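You operate a simulated robot arm through the tools that you are given. There is no shell and no other tool. Be economical: measure what you need, move in short steps, check, and stop when the job is done.

Carry out the task below with a simulated robot arm. There is one attempt and no reset: what you move stays moved.

JOB
Read the green film on the code lamp and file it in its line's bay.
Fine: switch the lamp off at the end.

The check looks at the end state, three seconds after you hand in, the way a careful person would. Anything else that was tipped, shoved, dropped, spilled or broken makes it a failure.

ROBOT AND FRAMES
A 7-joint arm with a two-finger parallel gripper, fixed in place. Base frame: the origin is at the foot of the arm, x ahead of it, y to its left, z up; the work surface is at about z = 860. Lengths are in mm, angles in degrees, forces in N, time in s.
With the tool pointing down near the work surface it reaches from about 240 to 680 mm from the base axis. Its first joint turns from -66.0 to 66.0 degrees. Payload 2.4 kg.
The tool frame sits at the grasp point between the pads (the TCP): z along the fingers, y along the line on which they close. The tips reach 30 mm beyond it. The gripper opens to 94 mm. The fingers are 28 mm wide and 10 mm thick; the gripper's body (50 by 96 mm) begins 55 mm behind the TCP.
Orientation is told as [roll, pitch, yaw] about the base's x, y, z axes, in that order, counted from this pose: with the fingers straight down and closing along the base's y, the tool's x points along the base's -x, its y along +y and its z along -z.

CONTROLS
- The arm moves only by the tool jog_arm. Its argument "rows" is text: rows parted by semicolons, each of 7 numbers parted by spaces: the shift along the base's x, y, z in mm, then the turn, a rotation vector about the base's x, y, z in degrees, then the finger opening in mm, from 0 to 94. In form: tx ty tz rx ry rz gripper; .... A call has 1 to 8 rows; each row is the pose to reach, as a shift and turn from the pose commanded when the call began. A row lasts 0.2 s, in which the tool goes at most 50 mm and 8.6 degrees; a call with a longer step from one row to the next is refused whole, and so is a gripper value outside its range. Where a pose cannot be reached the arm comes as near as it can. A force on the tool above 40 N (or 10 N above the force at the start of the call, whichever is more), or a blocked arm, ends the call early, and 0.2 s more pass. Each finger travels about 153 mm/s and halts on what it meets, pressing with about 42 N; the grip force reading is that of the motor and also rises with nothing between the fingers. The clock runs only during rows and for 0.2 s after the last one: add rows that repeat a pose to give the fingers time. The reply holds the time, the measured pose of the TCP, the force on the tool along the base axes, the opening and the grip force, in the units named above and with some noise, with the torque about the TCP (base axes, N m) and any sound that the robot's microphone picked up, and new pictures: "pictures" is both (left out), scene, wrist or none.
- Cameras (640 x 400 px; columns grow to the right, rows downward): "scene" is fixed at [51.1, 489.4, 1439.4]; the picture's right is [-0.56, -0.83, 0.00], its down [-0.50, 0.34, -0.79] and it looks along [0.66, -0.45, -0.61] (base axes); focal length 334 px, centre (320, 200). "wrist" rides on the gripper at [76, 14, -102] in the tool frame; the picture's right is [-0.18, 0.98, 0.00], its down [-0.75, -0.14, -0.64] and it looks along [-0.63, -0.12, 0.77] (tool axes); focal length 243 px, centre (320, 200). There is no depth. A picture from a camera that has moved, and an enlarged one, comes with that camera's place and axes in the base frame and with its lens.
- close_up(camera, box): a new picture of the part [left, top, right, bottom] of that camera's present view, enlarged. It takes no simulated time.
- hand_in(): hands the job in; it is judged then, once.

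Go step by step. Nothing tells you positions but the pictures and the camera data: compare them with the known pose of the tool, close in by small moves and look again before you grip or let go. The budget is 120 turns and 200 pictures, counting those below and the enlarged ones. Unless the task says otherwise, let go and move clear before handing in, and close with one line.

The tools are called as a command line: name --argument value ..., lists and objects as JSON in quotes. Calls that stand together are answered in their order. jog_arm: Moves the arm, as the interface text tells. Its arguments: {"type":"object","properties":{"rows":{"type":"string"},"pictures":{"type":"string","enum":["both","scene","wrist","none"]}},"required":["rows"]} The other tools are called the same way: close_up (camera, box) takes an enlarged picture of a part of a camera's view; hand_in () hands the job in.

At the start:

```text
time: 0.0
tcp_pos: [456.5, 100.7, 1198.8]
orientation: [0.0, 0.0, 0.0]
wrist_force: [-0.2, 0.0, 0.1]
moment: [-0.05, 0.02, -0.01]
opening: 93.9
finger_force: 0.2
```

scene: 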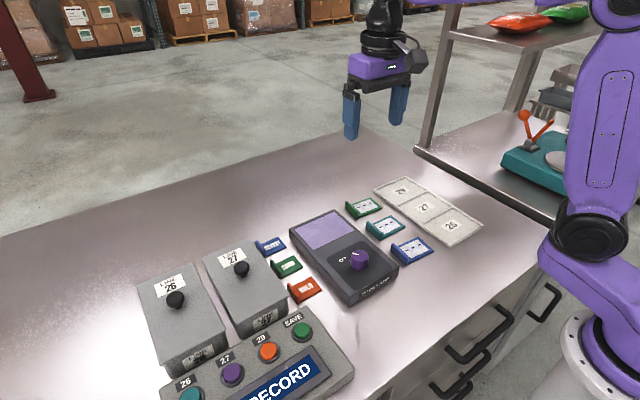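
wrist: 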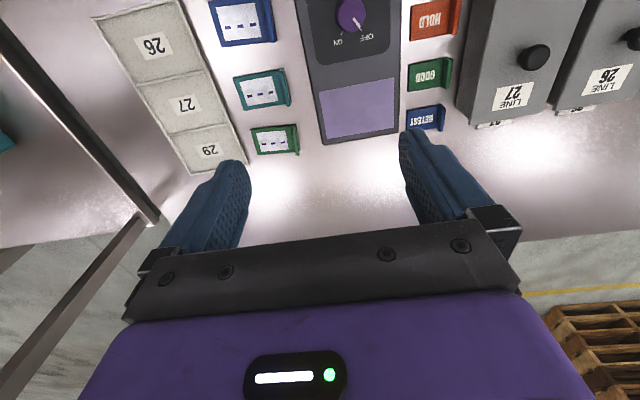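

I see a code lamp (grey box with a purple panel and knob), three film holders to its right, and a tray with bays 29/27/26. I'll take close-ups first.

close_up --camera "scene" --box '[240, 160, 500, 320]'

close_up --camera "wrist" --box '[90, 0, 490, 200]'

close_up --camera "scene" --box '[120, 230, 380, 400]'

```text
2.46 times, centred on (370, 240) of scene
camera zoom: at [51.1, 489.4, 1439.4], right [-0.56, -0.83, 0.0], down [-0.5, 0.34, -0.79], along [0.66, -0.45, -0.61], focal length 823 px, centre (197, 102)
```

zoom: 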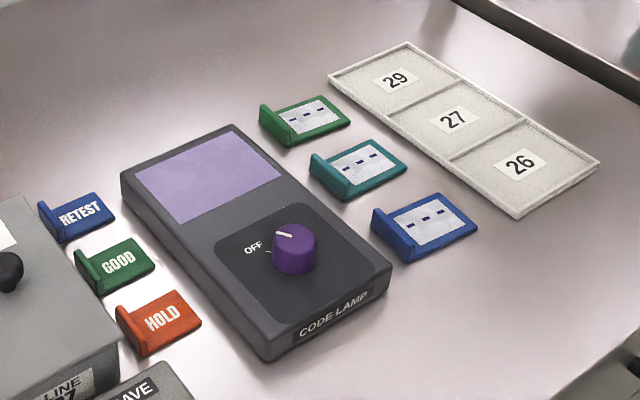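

```text
1.60 times, centred on (290, 100) of wrist
camera zoom: at [380.1, 114.3, 1301.1], right [0.18, 0.98, 0.0], down [0.75, -0.14, 0.64], along [0.63, -0.12, -0.77], focal length 388 px, centre (368, 360)
```

zoom: 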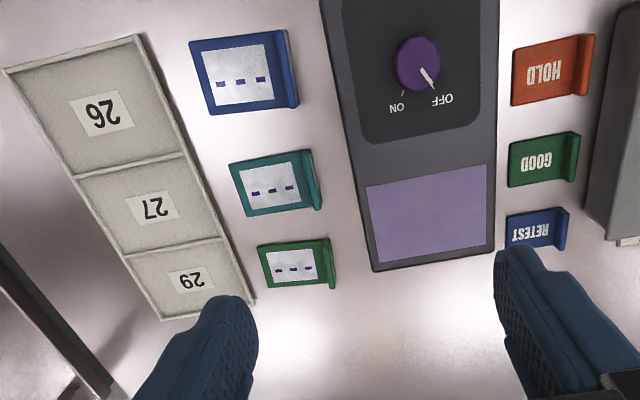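

```text
2.35 times, centred on (250, 315) of scene
camera zoom: at [51.1, 489.4, 1439.4], right [-0.56, -0.83, 0.0], down [-0.5, 0.34, -0.79], along [0.66, -0.45, -0.61], focal length 787 px, centre (485, -71)
```

zoom: 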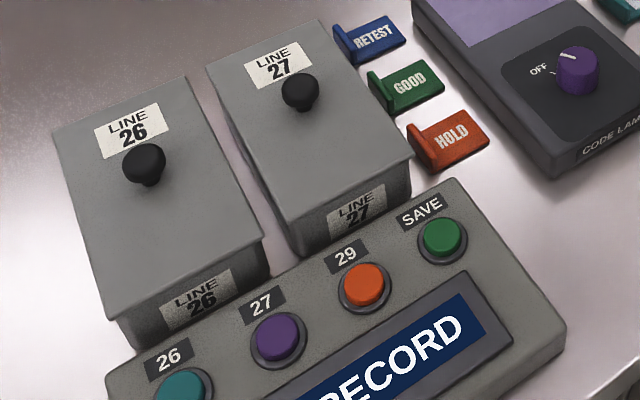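

The green film (dashes, green tab on its left edge) is near (577, -10), with its tab at about y=30. I'll go above it for a better look.

jog_arm --rows "20 -12 -33 0 0 0 94; 40 -24 -66 0 0 0 94; 60 -36 -99 0 0 0 94; 80 -48 -132 0 0 0 94; 100 -60 -165 0 0 0 94; 120 -72 -190 0 0 0 94; 120 -72 -190 0 0 0 94"

```text
time: 1.6
tcp_pos: [575.1, 26.0, 1008.9]
orientation: [-0.1, 0.0, 0.0]
wrist_force: [-0.1, -0.2, -0.1]
moment: [-0.01, 0.02, -0.01]
opening: 93.9
finger_force: 0.0
camera wrist: at [499.8, 41.0, 1110.7], right [0.18, 0.98, 0.0], down [0.75, -0.14, 0.64], along [0.63, -0.12, -0.77], focal length 243 px, centre (320, 200)
```

scene: 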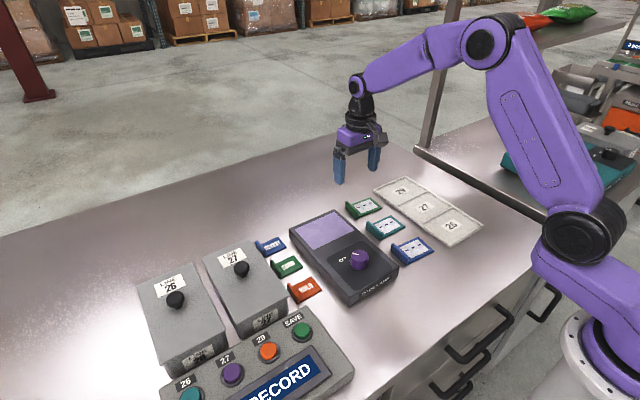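
wrist: 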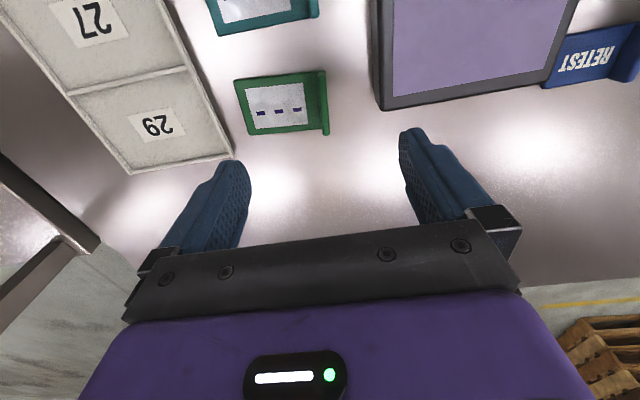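

The film's tab is near (578, 31) and the film is turned about -7°. I'll go lower, aligned with it, and look again.

jog_arm --rows "0 2 -40 0 0 -3.5 70; 1 2 -75 0 0 -7 50; 1 2 -75 0 0 -7 50"

close_up --camera "scene" --box '[310, 140, 430, 220]'

```text
time: 2.4
tcp_pos: [576.8, 28.0, 932.7]
orientation: [0.0, 0.0, -7.1]
wrist_force: [0.2, 0.9, -0.2]
moment: [-0.01, 0.02, 0.0]
opening: 50.0
finger_force: 0.1
camera wrist: at [503.3, 52.2, 1034.6], right [0.3, 0.95, 0.0], down [0.73, -0.23, 0.64], along [0.61, -0.2, -0.77], focal length 243 px, centre (320, 200)
```

scene: 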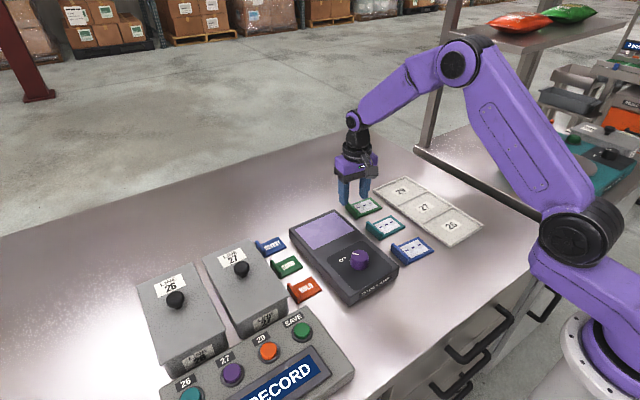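
wrist: 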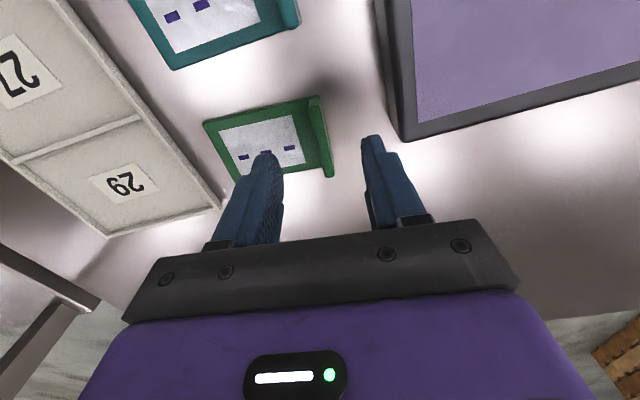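

```text
5.00 times, centred on (370, 180) of scene
camera zoom: at [51.1, 489.4, 1439.4], right [-0.56, -0.83, 0.0], down [-0.5, 0.34, -0.79], along [0.66, -0.45, -0.61], focal length 1672 px, centre (70, 300)
```

zoom: 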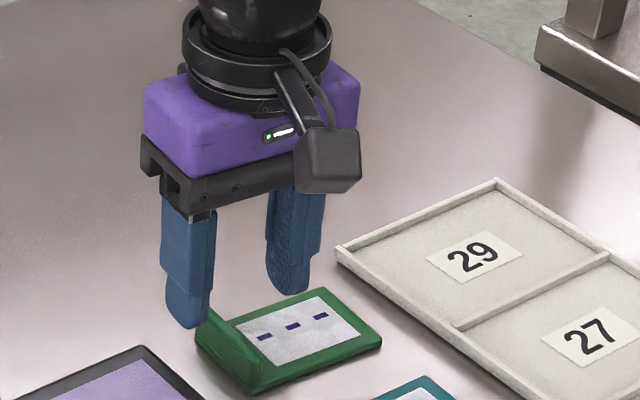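

The tab is about 26 mm tall, with its centre near (580, 28), and the fingers straddle it. I'll lower to tip height ~873 and look before closing.

jog_arm --rows "2 0 -15 0 0 3 46; 2 0 -30 0 0 3 46; 2 0 -30 0 0 3 46"

close_up --camera "scene" --box '[310, 140, 430, 220]'

```text
time: 3.2
tcp_pos: [578.6, 30.9, 903.4]
orientation: [-0.1, 0.0, -4.0]
wrist_force: [-0.9, 0.3, -0.1]
moment: [-0.01, 0.04, -0.02]
opening: 46.1
finger_force: 0.0
camera wrist: at [504.1, 49.0, 1005.6], right [0.25, 0.97, 0.0], down [0.74, -0.19, 0.64], along [0.62, -0.16, -0.77], focal length 243 px, centre (320, 200)
```

scene: 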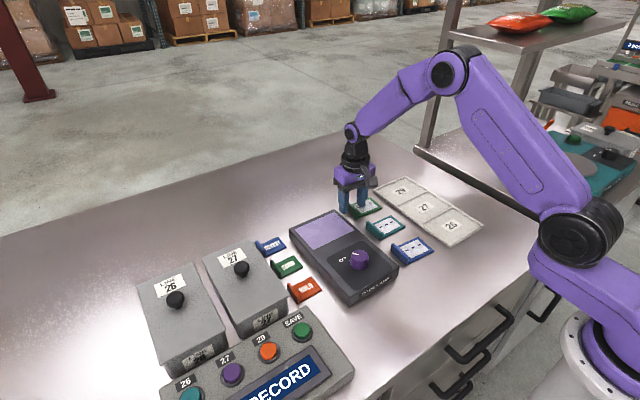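
wrist: 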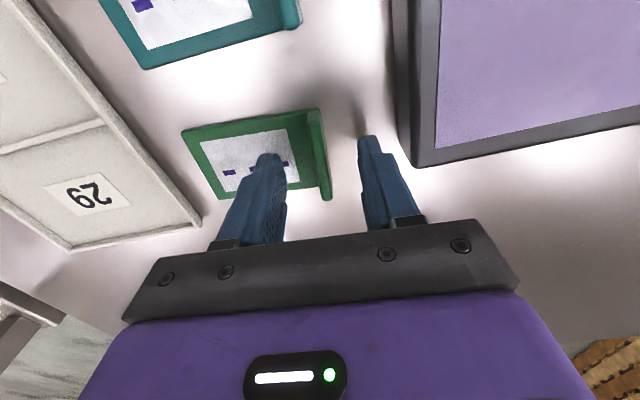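

```text
5.00 times, centred on (370, 180) of scene
camera zoom: at [51.1, 489.4, 1439.4], right [-0.56, -0.83, 0.0], down [-0.5, 0.34, -0.79], along [0.66, -0.45, -0.61], focal length 1672 px, centre (70, 300)
```

zoom: 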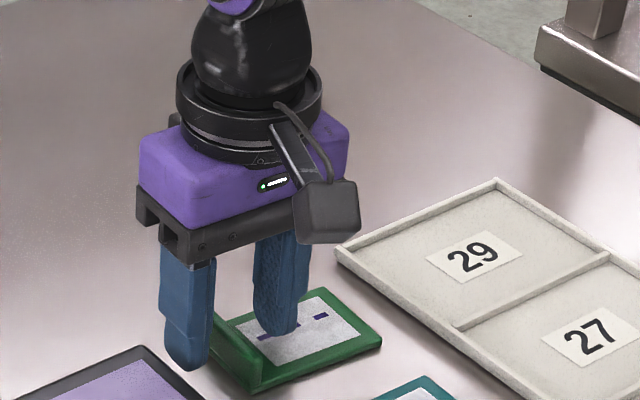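

The fingers straddle the tab and clear the plate. Now I'll close.

jog_arm --rows "0 -1 0 0 0 0 20; 0 -1 0 0 0 0 6; 0 -1 0 0 0 0 0; 0 -1 0 0 0 0 0"

close_up --camera "scene" --box '[310, 140, 430, 220]'

```text
time: 4.2
tcp_pos: [579.2, 29.0, 903.8]
orientation: [0.1, 0.0, -4.1]
wrist_force: [-0.7, 1.1, -0.3]
moment: [0.01, 0.0, 0.01]
opening: 6.5
finger_force: 40.6
camera wrist: at [504.2, 48.2, 1006.0], right [0.25, 0.97, 0.0], down [0.74, -0.19, 0.64], along [0.62, -0.16, -0.77], focal length 243 px, centre (320, 200)
```

scene: 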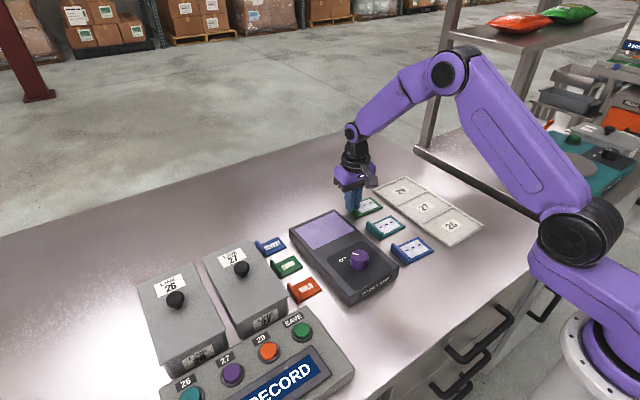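
wrist: 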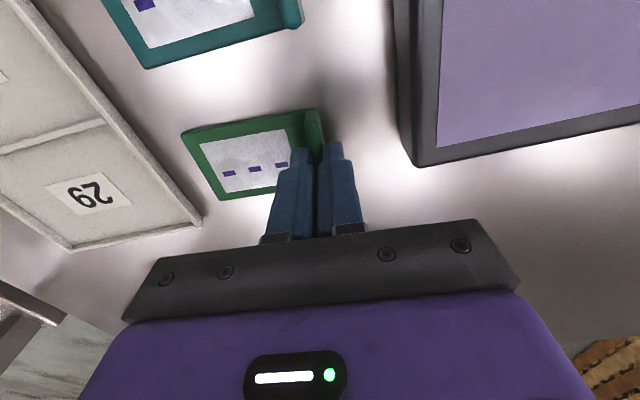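

```text
5.00 times, centred on (370, 180) of scene
camera zoom: at [51.1, 489.4, 1439.4], right [-0.56, -0.83, 0.0], down [-0.5, 0.34, -0.79], along [0.66, -0.45, -0.61], focal length 1672 px, centre (70, 300)
```

zoom: 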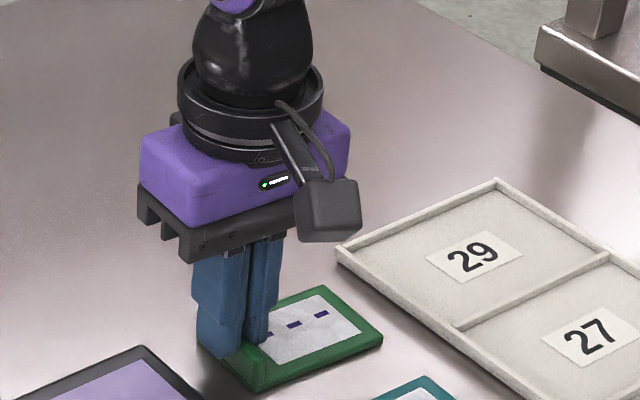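

Gripped (6.5 mm tab). The lamp screen is centred near (541, 142) with its top at z≈890. I'll lift and carry the film above the screen.

jog_arm --rows "0 0 35 0 0 0 0; 0 0 70 0 0 0 0; -10 40 70 0 0 1 0; -20 80 70 0 0 2 0; -30 120 70 0 0 3 0; -38 153 70 0 0 3 0; -38 153 70 0 0 3 0"

close_up --camera "scene" --box '[260, 140, 410, 240]'

```text
time: 5.8
tcp_pos: [538.1, 182.9, 975.6]
orientation: [-0.1, 0.0, -1.0]
wrist_force: [-0.1, 0.1, -0.5]
moment: [0.0, -0.01, 0.04]
opening: 0.0
finger_force: 33.1
camera wrist: at [462.4, 197.9, 1077.5], right [0.2, 0.98, 0.0], down [0.75, -0.16, 0.64], along [0.63, -0.13, -0.77], focal length 243 px, centre (320, 200)
```

scene: 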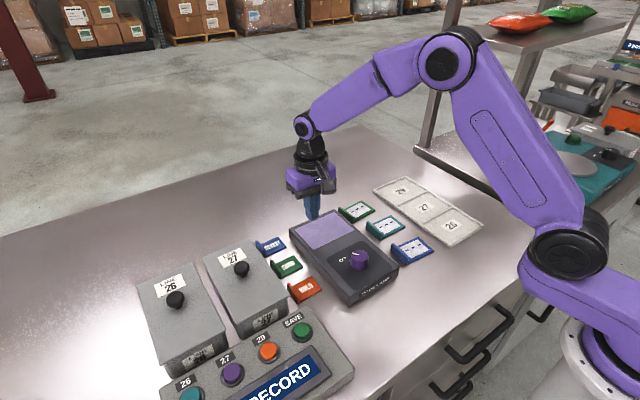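
wrist: 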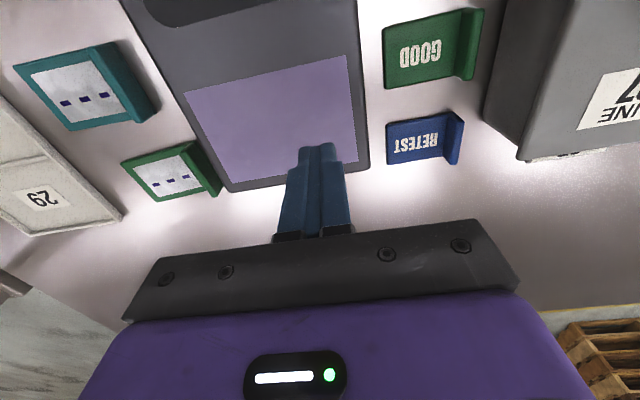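

```text
4.00 times, centred on (335, 190) of scene
camera zoom: at [51.1, 489.5, 1439.4], right [-0.56, -0.83, 0.0], down [-0.5, 0.34, -0.79], along [0.66, -0.45, -0.61], focal length 1337 px, centre (260, 240)
```

zoom: 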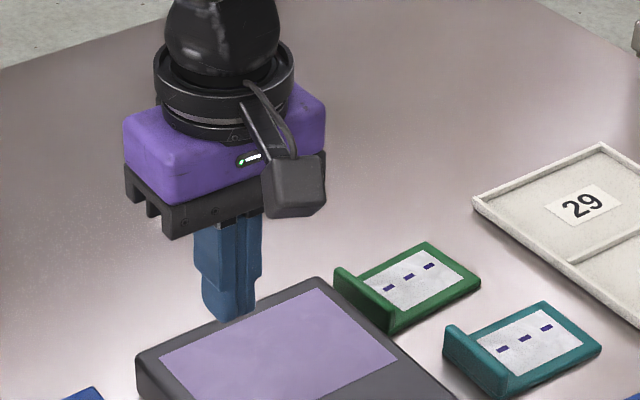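

The film slipped out on lifting because the overlap was too small; it now lies flat, shifted about 20 mm toward the lamp and turned to about +5°. I'll go back above it and re-grip deeper.

jog_arm --rows "9 -40 0 0 0 2 10; 18 -80 0 0 0 4 20; 27 -115 0 0 0 6 28; 36 -134 0 0 0 6 28; 36 -134 -40 0 0 6 28; 36 -134 -46 0 0 6 28"

close_up --camera "scene" --box '[310, 140, 430, 220]'

close_up --camera "wrist" --box '[200, 80, 440, 230]'

```text
time: 7.2
tcp_pos: [579.6, 48.7, 928.7]
orientation: [0.0, -0.1, 4.9]
wrist_force: [0.7, 0.1, 0.0]
moment: [0.02, 0.02, -0.02]
opening: 27.8
finger_force: 0.0
camera wrist: at [502.1, 55.7, 1030.7], right [0.1, 1.0, 0.0], down [0.76, -0.08, 0.64], along [0.64, -0.06, -0.77], focal length 243 px, centre (320, 200)
```

scene: 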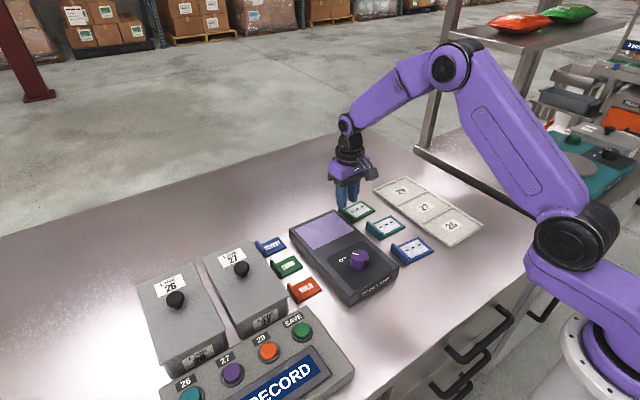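
wrist: 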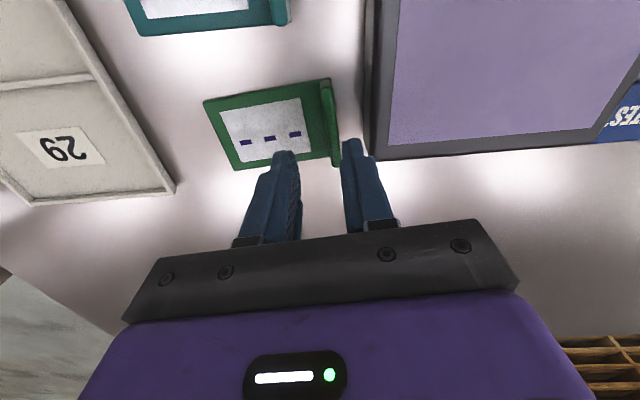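

```text
5.00 times, centred on (370, 180) of scene
camera zoom: at [51.1, 489.4, 1439.4], right [-0.56, -0.83, 0.0], down [-0.5, 0.34, -0.79], along [0.66, -0.45, -0.61], focal length 1672 px, centre (70, 300)
```

zoom: 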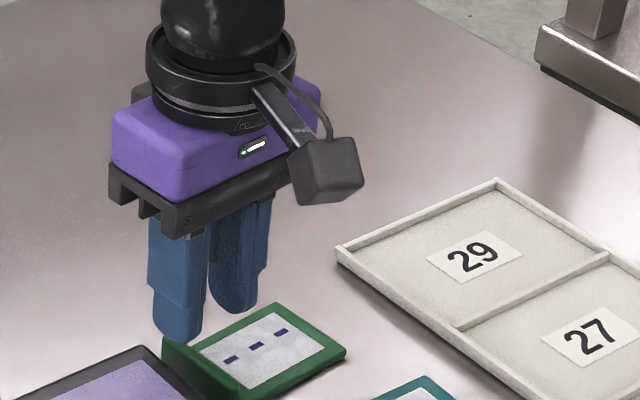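

```text
2.67 times, centred on (320, 155) of wrist
camera zoom: at [502.1, 55.7, 1030.7], right [0.1, 1.0, 0.0], down [0.76, -0.08, 0.64], along [0.64, -0.06, -0.77], focal length 647 px, centre (320, 320)
```

zoom: 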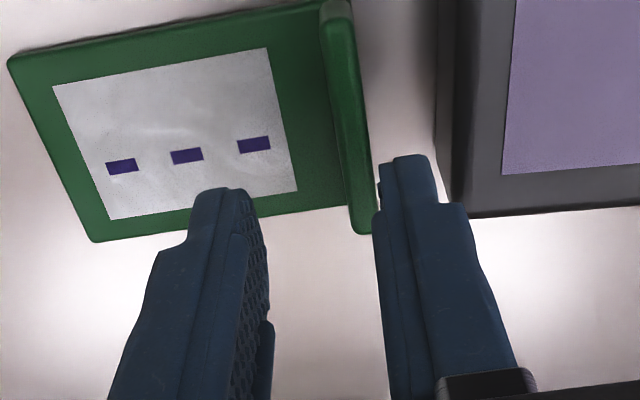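

The tab's centre is near (575, 54) at yaw +5. I'll shift slightly and go deeper (tips ≈ 868).

jog_arm --rows "-3 4 0 0 0 0 28; -3 4 -15 0 0 0 28; -3 4 -25 0 0 0 28; -3 4 -30 0 0 0 28; -3 4 -30 0 0 0 28"

close_up --camera "scene" --box '[325, 180, 385, 220]'

close_up --camera "wrist" --box '[200, 80, 440, 230]'

```text
time: 8.4
tcp_pos: [574.1, 51.8, 897.3]
orientation: [0.0, 0.0, 5.0]
wrist_force: [-0.1, -0.2, 1.1]
moment: [0.02, -0.02, -0.04]
opening: 28.1
finger_force: 0.1
camera wrist: at [497.6, 59.0, 1000.1], right [0.1, 1.0, 0.0], down [0.76, -0.08, 0.64], along [0.64, -0.06, -0.77], focal length 243 px, centre (320, 200)
```

scene: 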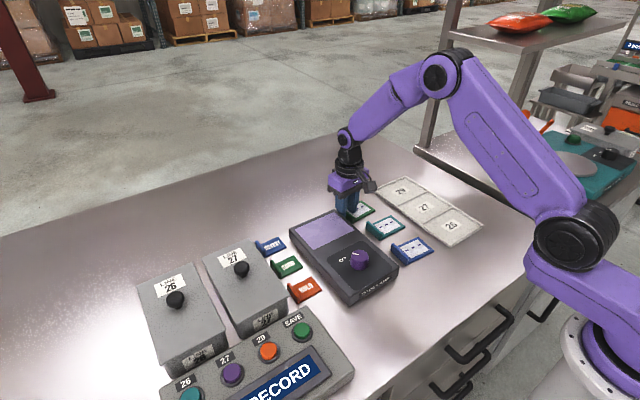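
wrist: 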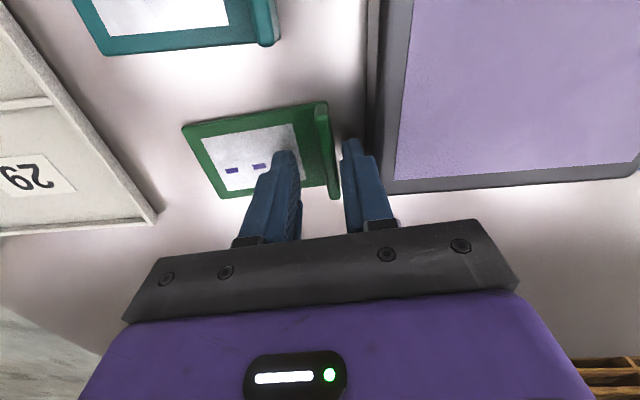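

```text
10.00 times, centred on (355, 200) of scene
camera zoom: at [51.1, 489.4, 1439.4], right [-0.56, -0.83, 0.0], down [-0.5, 0.34, -0.79], along [0.66, -0.45, -0.61], focal length 3343 px, centre (-30, 200)
```

zoom: 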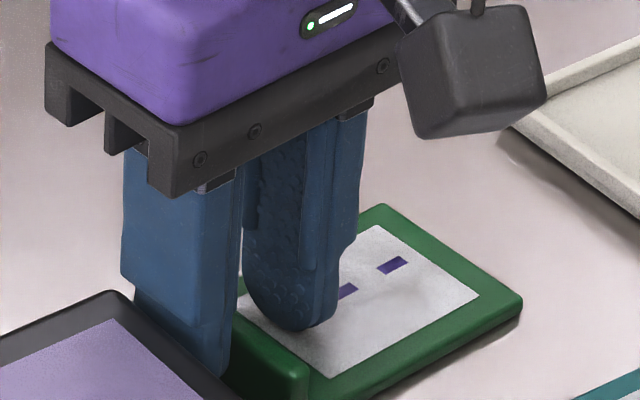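

```text
2.67 times, centred on (320, 155) of wrist
camera zoom: at [497.6, 59.0, 1000.1], right [0.1, 1.0, 0.0], down [0.76, -0.08, 0.64], along [0.64, -0.06, -0.77], focal length 647 px, centre (320, 320)
```

zoom: 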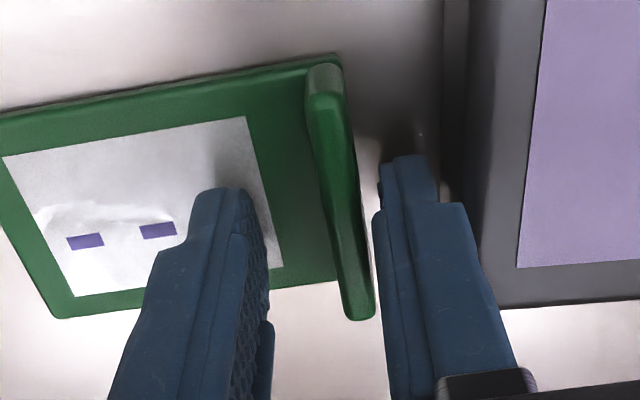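

The fingers straddle the tab well. I'll inch down a bit to maximise overlap, feeling for contact.

jog_arm --rows "0 0 -1 0 0 0 28; 0 0 -2 0 0 0 28; 0 0 -2 0 0 0 28" --pictures "none"

close_up --camera "scene" --box '[325, 180, 385, 220]'

```text
time: 9.2
tcp_pos: [574.9, 51.7, 895.2]
orientation: [0.0, 0.0, 4.9]
wrist_force: [-0.4, 0.6, 1.3]
moment: [0.01, 0.06, 0.0]
opening: 28.0
finger_force: 0.0
```

```text
10.00 times, centred on (355, 200) of scene
camera zoom: at [51.1, 489.4, 1439.4], right [-0.56, -0.83, 0.0], down [-0.5, 0.34, -0.79], along [0.66, -0.45, -0.61], focal length 3343 px, centre (-30, 200)
```

zoom: 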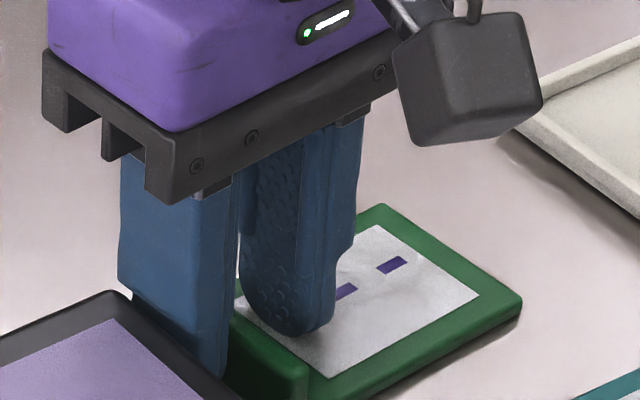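

No contact yet, with tips at ~865. I'll close now and lift slowly.

jog_arm --rows "0 0 0 0 0 0 12; 0 0 0 0 0 0 4; 0 0 0 0 0 0 0; 0 0 0 0 0 0 0; 0 0 5 0 0 0 0; 0 0 10 0 0 0 0; 0 0 10 0 0 0 0"

close_up --camera "scene" --box '[325, 180, 385, 220]'

```text
time: 10.8
tcp_pos: [574.5, 51.4, 906.2]
orientation: [0.0, -0.1, 5.0]
wrist_force: [-0.5, 0.4, -0.2]
moment: [-0.01, 0.0, -0.01]
opening: 6.7
finger_force: 40.5
camera wrist: at [498.0, 59.8, 1007.5], right [0.1, 1.0, 0.0], down [0.76, -0.08, 0.64], along [0.64, -0.06, -0.77], focal length 243 px, centre (320, 200)
```

scene: 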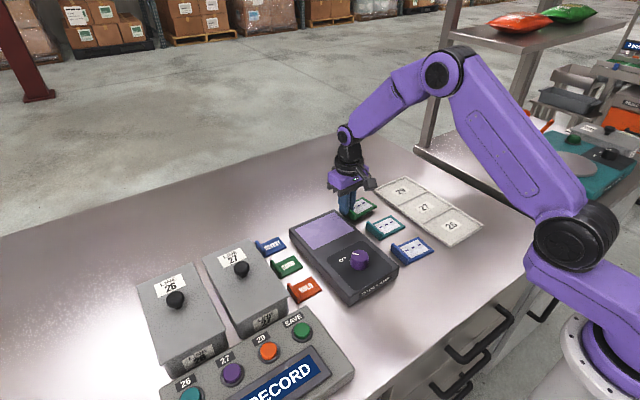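
wrist: 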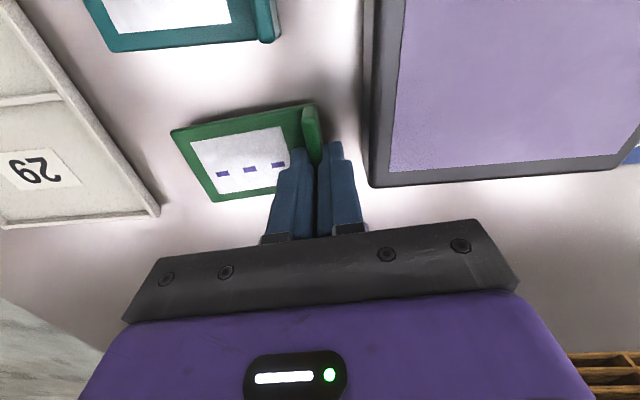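

```text
10.00 times, centred on (355, 200) of scene
camera zoom: at [51.1, 489.4, 1439.4], right [-0.56, -0.83, 0.0], down [-0.5, 0.34, -0.79], along [0.66, -0.45, -0.61], focal length 3343 px, centre (-30, 200)
```

zoom: 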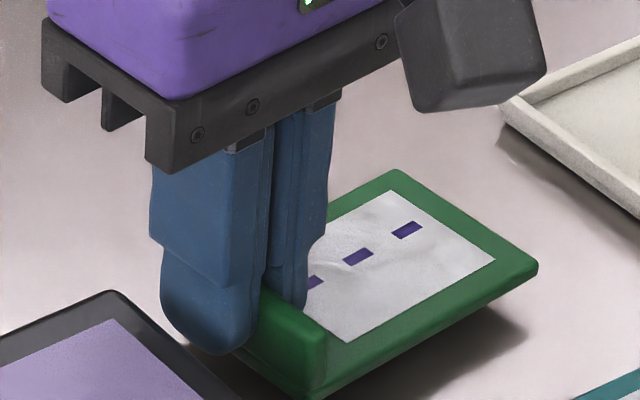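

The film lifts flat and firmly held. I'll carry it over the screen at low speed.

jog_arm --rows "0 0 25 0 0 0 0; 0 0 50 0 0 0 0; -8 32 50 0 0 -1.5 0; -16 64 50 0 0 -3 0; -25 96 50 0 0 -4.5 0; -33 127 50 0 0 -6 0; -33 127 50 0 0 -6 0"

close_up --camera "scene" --box '[260, 140, 410, 240]'

```text
time: 12.4
tcp_pos: [543.8, 180.2, 955.0]
orientation: [0.0, 0.0, -1.1]
wrist_force: [-0.2, -0.4, -1.0]
moment: [-0.01, 0.01, 0.01]
opening: 6.6
finger_force: 40.9
camera wrist: at [467.9, 195.1, 1058.0], right [0.2, 0.98, 0.0], down [0.75, -0.16, 0.64], along [0.63, -0.13, -0.77], focal length 243 px, centre (320, 200)
```

scene: 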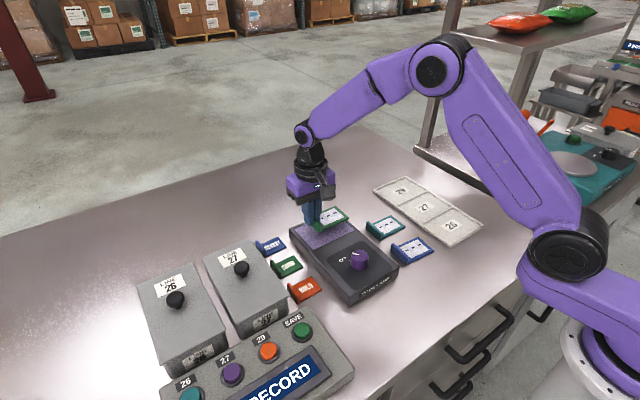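
wrist: 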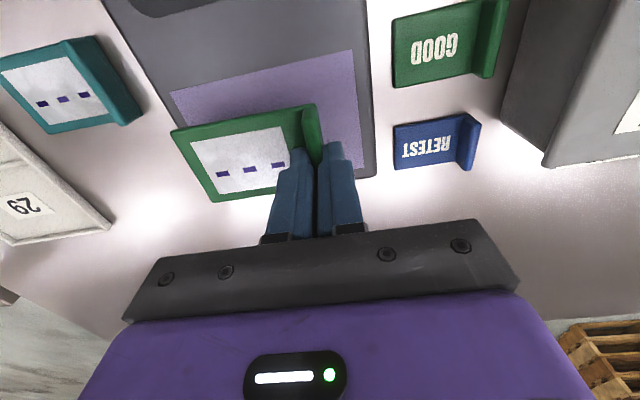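

```text
4.00 times, centred on (335, 190) of scene
camera zoom: at [51.1, 489.5, 1439.4], right [-0.56, -0.83, 0.0], down [-0.5, 0.34, -0.79], along [0.66, -0.45, -0.61], focal length 1337 px, centre (260, 240)
```

zoom: 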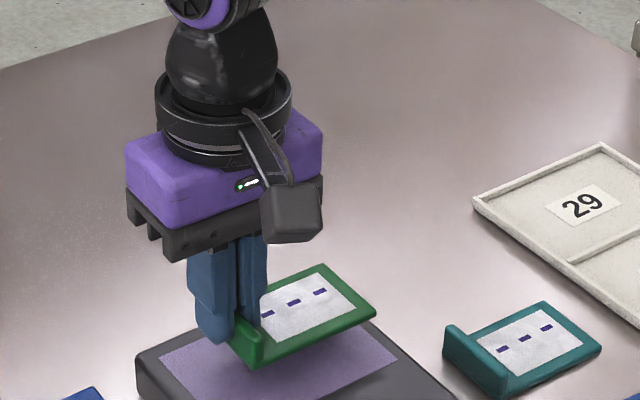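

The film is nearly centred over the screen (screen centre ≈ (541, 147)). I'll shift by (+4, +5) and lower.

jog_arm --rows "4 5 -8 0 0 0 0; 4 5 -16 0 0 0 0; 4 5 -22 0 0 0 0; 4 5 -26 0 0 0 0; 4 5 -26 0 0 0 0"

close_up --camera "scene" --box '[280, 180, 385, 250]'

```text
time: 13.6
tcp_pos: [546.1, 184.5, 931.5]
orientation: [-0.1, -0.1, -0.9]
wrist_force: [1.0, 0.3, -0.3]
moment: [0.04, 0.04, -0.03]
opening: 6.6
finger_force: 40.7
camera wrist: at [469.8, 200.1, 1033.4], right [0.2, 0.98, 0.0], down [0.75, -0.15, 0.64], along [0.63, -0.13, -0.77], focal length 243 px, centre (320, 200)
```

scene: 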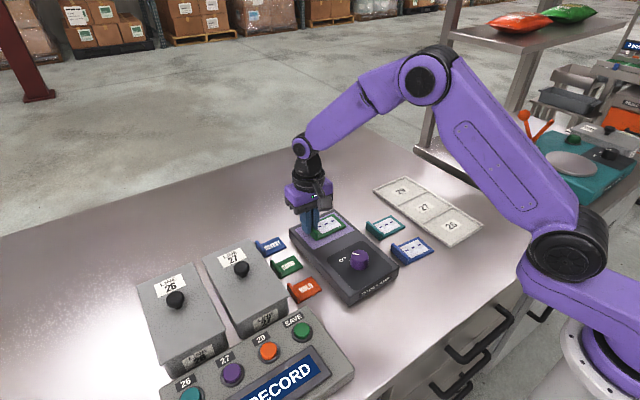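
wrist: 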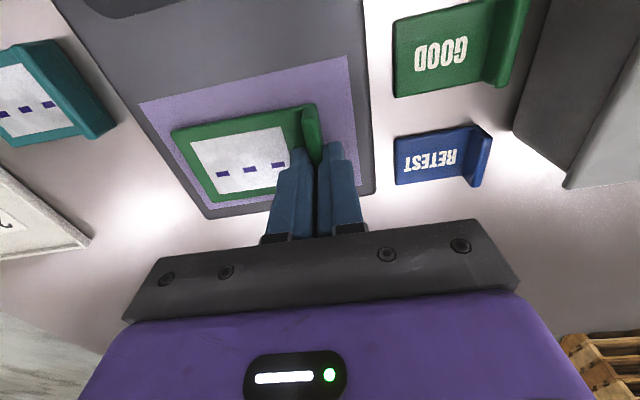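

```text
5.71 times, centred on (332, 215) of scene
camera zoom: at [51.1, 489.4, 1439.4], right [-0.56, -0.83, 0.0], down [-0.5, 0.34, -0.79], along [0.66, -0.45, -0.61], focal length 1910 px, centre (249, 114)
```

zoom: 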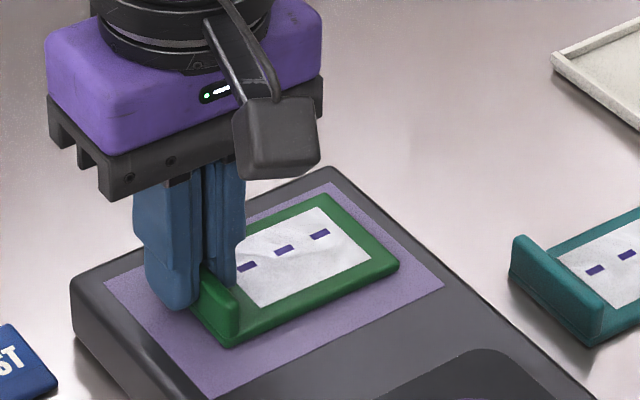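

The film is centred and nearly touching. I'll lower in 1 mm steps feeling for contact.

jog_arm --rows "0 0 -1 0 0 0 0; 0 0 -2 0 0 0 0; 0 0 -3 0 0 0 0; 0 0 -3 0 0 0 0" --pictures "none"

close_up --camera "scene" --box '[280, 180, 385, 250]'

```text
time: 14.6
tcp_pos: [545.2, 185.0, 930.0]
orientation: [0.0, -0.2, -0.9]
wrist_force: [-2.8, 0.7, 25.6]
moment: [-0.15, 0.52, -0.06]
opening: 6.9
finger_force: 40.6
```

```text
5.71 times, centred on (332, 215) of scene
camera zoom: at [50.6, 489.3, 1439.5], right [-0.56, -0.83, 0.0], down [-0.5, 0.34, -0.79], along [0.66, -0.45, -0.61], focal length 1910 px, centre (249, 114)
```

zoom: 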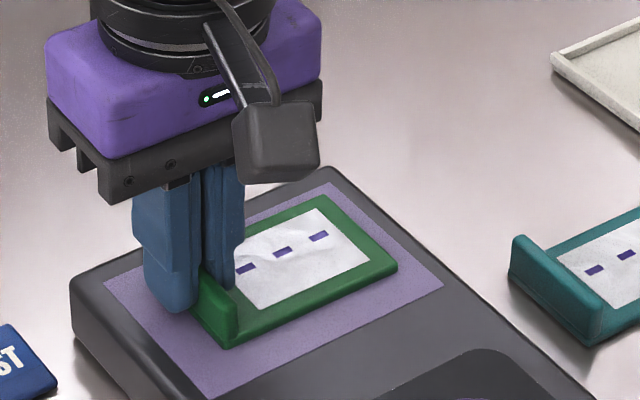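

Contact felt. I'll relax, release, and rise.

jog_arm --rows "0 0 2 0 0 0 0; 0 0 2 0 0 0 10; 0 0 2 0 0 0 28; 0 0 2 0 0 0 28; 0 0 40 0 0 0 28; 0 0 80 0 0 0 28; 0 0 80 0 0 0 28"

close_up --camera "scene" --box '[280, 190, 430, 290]'

```text
time: 16.2
tcp_pos: [546.3, 184.6, 1008.5]
orientation: [0.0, 0.0, -1.1]
wrist_force: [0.3, 0.6, 0.8]
moment: [-0.02, 0.01, -0.02]
opening: 27.8
finger_force: 0.0
camera wrist: at [470.5, 199.7, 1110.9], right [0.2, 0.98, 0.0], down [0.75, -0.15, 0.64], along [0.63, -0.13, -0.77], focal length 243 px, centre (320, 200)
```

scene: 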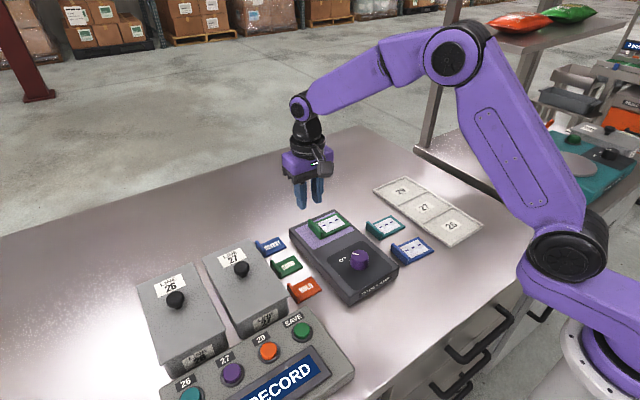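
wrist: 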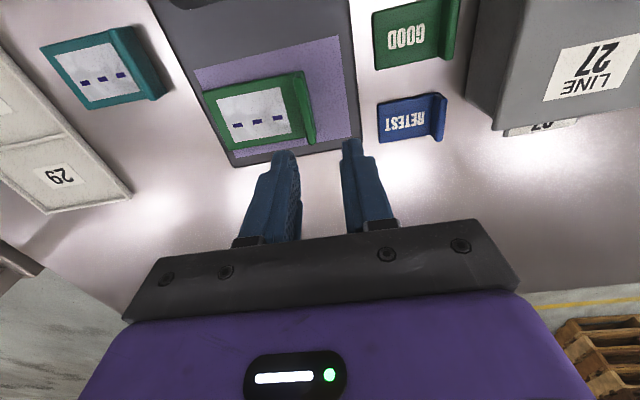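

```text
4.00 times, centred on (355, 240) of scene
camera zoom: at [51.1, 489.4, 1439.4], right [-0.56, -0.83, 0.0], down [-0.5, 0.34, -0.79], along [0.66, -0.45, -0.61], focal length 1337 px, centre (180, 40)
```

zoom: 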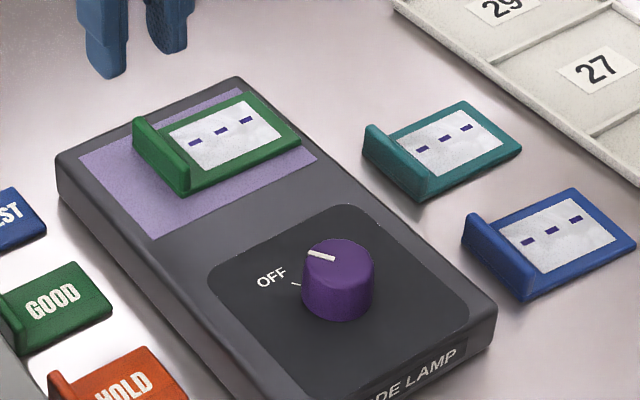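

The film rests on the screen. The knob is at about (415, 145), pointing at OFF, with ON to its other side; I'll move above it to look.

jog_arm --rows "-33 -10 0 0 0 0.5 50; -66 -20 0 0 0 1 60; -99 -30 0 0 0 1 60; -131 -40 0 0 0 1 60; -131 -40 -20 0 0 1 60; -131 -40 -20 0 0 1 60"

close_up --camera "wrist" --box '[200, 50, 440, 200]'

close_up --camera "scene" --box '[300, 210, 420, 290]'

```text
time: 17.6
tcp_pos: [415.3, 143.3, 984.6]
orientation: [0.0, -0.1, 0.0]
wrist_force: [1.1, -0.8, 0.5]
moment: [0.01, -0.02, -0.02]
opening: 60.0
finger_force: 0.1
camera wrist: at [339.6, 157.0, 1088.1], right [0.18, 0.98, 0.0], down [0.75, -0.14, 0.64], along [0.63, -0.12, -0.77], focal length 243 px, centre (320, 200)
```

scene: 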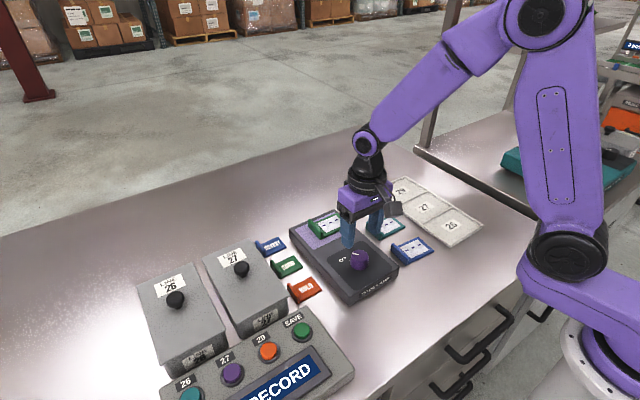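
wrist: 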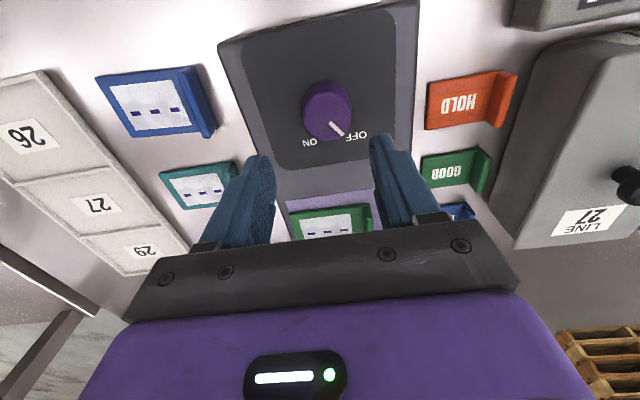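

```text
2.67 times, centred on (320, 125) of wrist
camera zoom: at [339.6, 157.0, 1088.1], right [0.18, 0.98, 0.0], down [0.75, -0.14, 0.64], along [0.63, -0.12, -0.77], focal length 647 px, centre (320, 400)
```

zoom: 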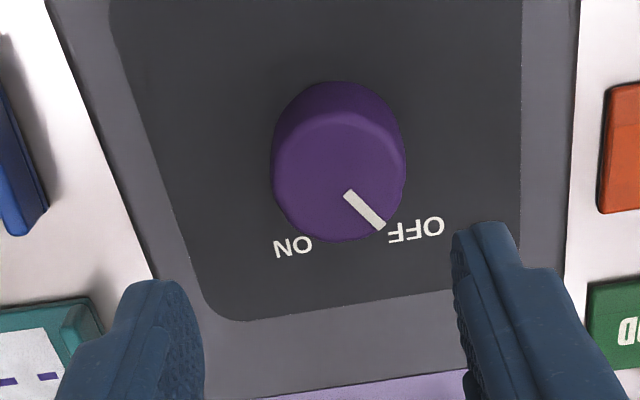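

```text
5.00 times, centred on (360, 250) of scene
camera zoom: at [51.1, 489.4, 1439.4], right [-0.56, -0.83, 0.0], down [-0.5, 0.34, -0.79], along [0.66, -0.45, -0.61], focal length 1672 px, centre (120, -50)
```

zoom: 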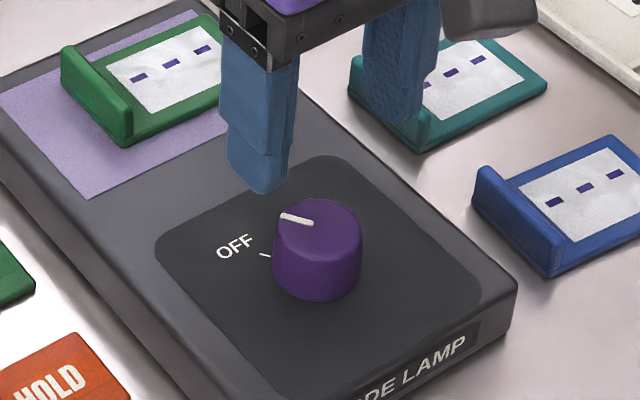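

The knob (≈36 mm diameter, axis near (413, 147)) sits between the fingers, with ON clockwise from OFF seen from above. I'll lower around it.

jog_arm --rows "-2 3 -15 0 0 0 60; -2 3 -35 0 0 0 60; -2 3 -52 0 0 0 60; -2 3 -52 0 0 0 60"

close_up --camera "scene" --box '[300, 210, 420, 290]'

```text
time: 18.6
tcp_pos: [411.9, 145.9, 932.8]
orientation: [0.0, 0.0, -0.2]
wrist_force: [-0.6, -0.2, 0.2]
moment: [0.0, -0.01, 0.0]
opening: 60.0
finger_force: 0.1
camera wrist: at [336.2, 160.6, 1035.3], right [0.18, 0.98, 0.0], down [0.75, -0.14, 0.64], along [0.63, -0.12, -0.77], focal length 243 px, centre (320, 200)
```

scene: 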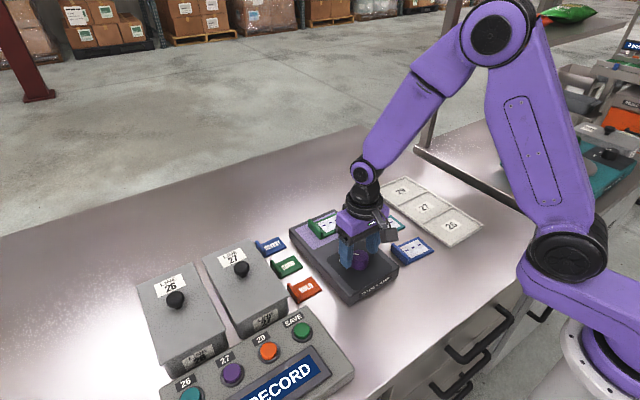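
wrist: 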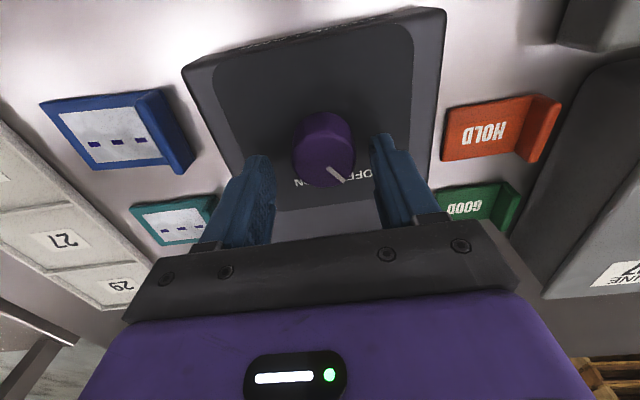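

```text
5.00 times, centred on (360, 250) of scene
camera zoom: at [51.1, 489.4, 1439.4], right [-0.56, -0.83, 0.0], down [-0.5, 0.34, -0.79], along [0.66, -0.45, -0.61], focal length 1672 px, centre (120, -50)
```

zoom: 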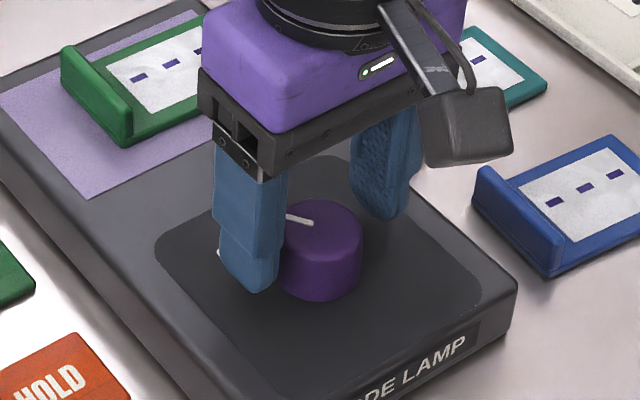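

Fingers are centred on the knob. I'll close on it.

jog_arm --rows "0 0 0 0 0 0 40; 0 0 0 0 0 0 30; 0 0 0 0 0 0 25; 0 0 0 0 0 0 25" --pictures "wrist"

```text
time: 19.6
tcp_pos: [411.8, 147.4, 932.7]
orientation: [0.2, -0.1, 0.0]
wrist_force: [-1.7, 24.9, -4.7]
moment: [0.64, -0.32, -0.16]
opening: 39.3
finger_force: 12.5
camera wrist: at [336.3, 162.3, 1035.5], right [0.18, 0.98, 0.0], down [0.75, -0.14, 0.64], along [0.63, -0.12, -0.77], focal length 243 px, centre (320, 200)
```

wrist: 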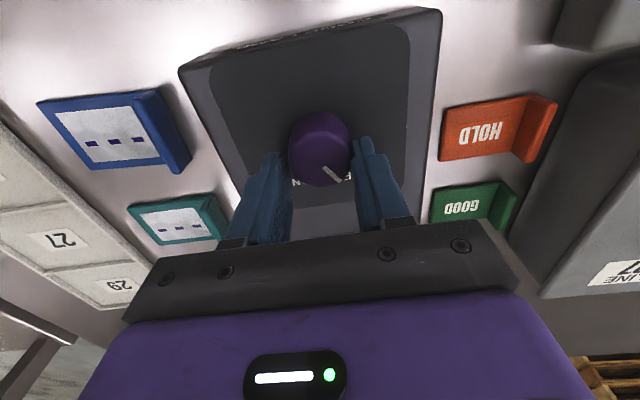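

The knob pushes on the +y finger, so it sits a few mm further in +y. I'll reopen, shift, and close again.

jog_arm --rows "0 0 0 0 0 0 50; 0 3 0 0 0 0 50; 0 3 0 0 0 0 38; 0 3 0 0 0 0 30; 0 3 0 0 0 0 30" --pictures "none"

close_up --camera "wrist" --box '[200, 70, 440, 220]'

close_up --camera "scene" --box '[300, 210, 420, 290]'

```text
time: 20.8
tcp_pos: [413.5, 148.7, 933.2]
orientation: [0.0, 0.0, 0.0]
wrist_force: [-1.1, 5.2, -2.9]
moment: [0.17, 0.03, -0.04]
opening: 36.2
finger_force: 45.1
```

```text
2.67 times, centred on (320, 145) of wrist
camera zoom: at [336.5, 163.9, 1036.0], right [0.18, 0.98, 0.0], down [0.75, -0.14, 0.64], along [0.63, -0.12, -0.77], focal length 647 px, centre (320, 347)
```

zoom: 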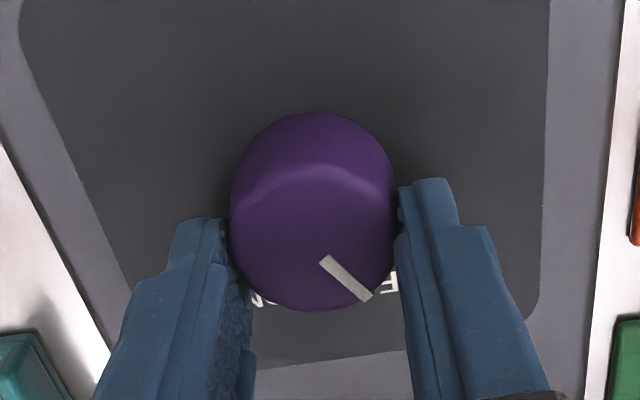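

```text
5.00 times, centred on (360, 250) of scene
camera zoom: at [51.1, 489.6, 1439.3], right [-0.56, -0.83, 0.0], down [-0.5, 0.34, -0.79], along [0.66, -0.45, -0.61], focal length 1672 px, centre (120, -50)
```

zoom: 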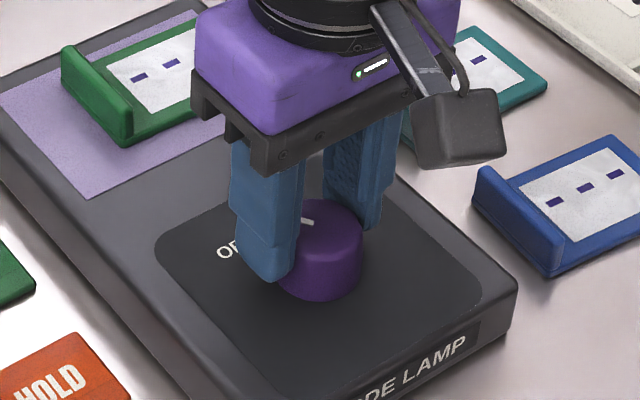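

Gripped at 36 mm with balanced force. Now I'll turn it clockwise (negative about z).

jog_arm --rows "0 0 0 0 0 -8 28; 0 0 0 0 0 -16 28; 0 0 0 0 0 -24 28; 0 0 0 0 0 -32 28; 0 0 0 0 0 -40 28; 0 0 0 0 0 -48 28; 0 0 0 0 0 -48 28"

close_up --camera "scene" --box '[280, 190, 430, 290]'

close_up --camera "wrist" --box '[200, 70, 440, 220]'

```text
time: 22.1
tcp_pos: [411.4, 145.8, 934.5]
orientation: [-0.5, 0.2, -41.6]
wrist_force: [1.6, -3.1, 2.1]
moment: [0.06, 0.2, 0.01]
opening: 36.4
finger_force: 45.2
stopped in row 6: the force on the tool passed its limit at 41 N (the readings are from after the stop); the commanded pose is now the measured one
camera wrist: at [364.5, 206.7, 1036.3], right [0.79, 0.61, -0.01], down [0.48, -0.6, 0.64], along [0.39, -0.51, -0.77], focal length 243 px, centre (320, 200)
```

scene: 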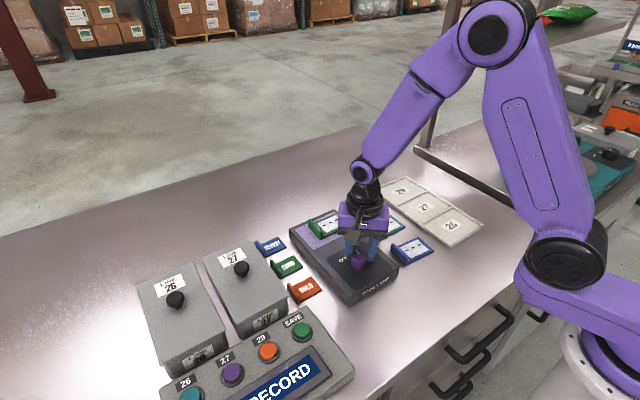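
wrist: 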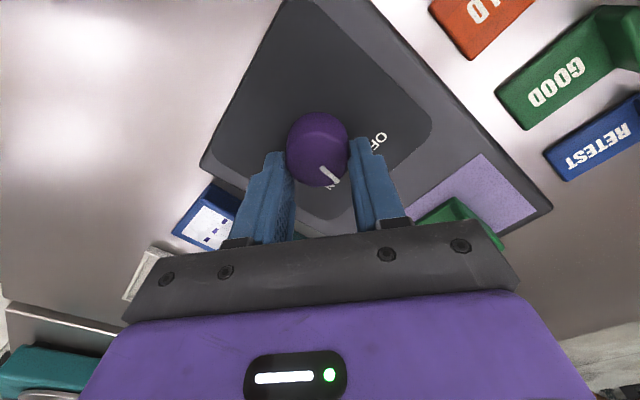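

```text
4.00 times, centred on (355, 240) of scene
camera zoom: at [51.1, 489.4, 1439.4], right [-0.56, -0.83, 0.0], down [-0.5, 0.34, -0.79], along [0.66, -0.45, -0.61], focal length 1337 px, centre (180, 40)
```

zoom: 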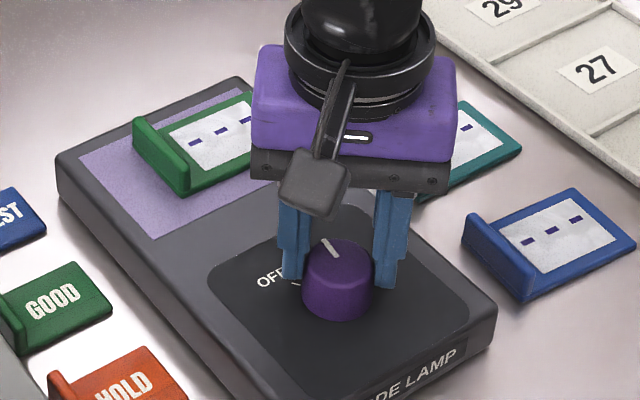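

```text
2.67 times, centred on (320, 145) of wrist
camera zoom: at [364.5, 206.7, 1036.3], right [0.79, 0.61, -0.01], down [0.48, -0.6, 0.64], along [0.39, -0.51, -0.77], focal length 647 px, centre (320, 347)
```

zoom: 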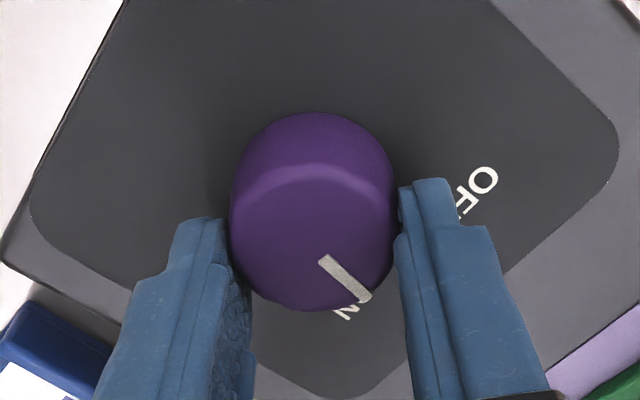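

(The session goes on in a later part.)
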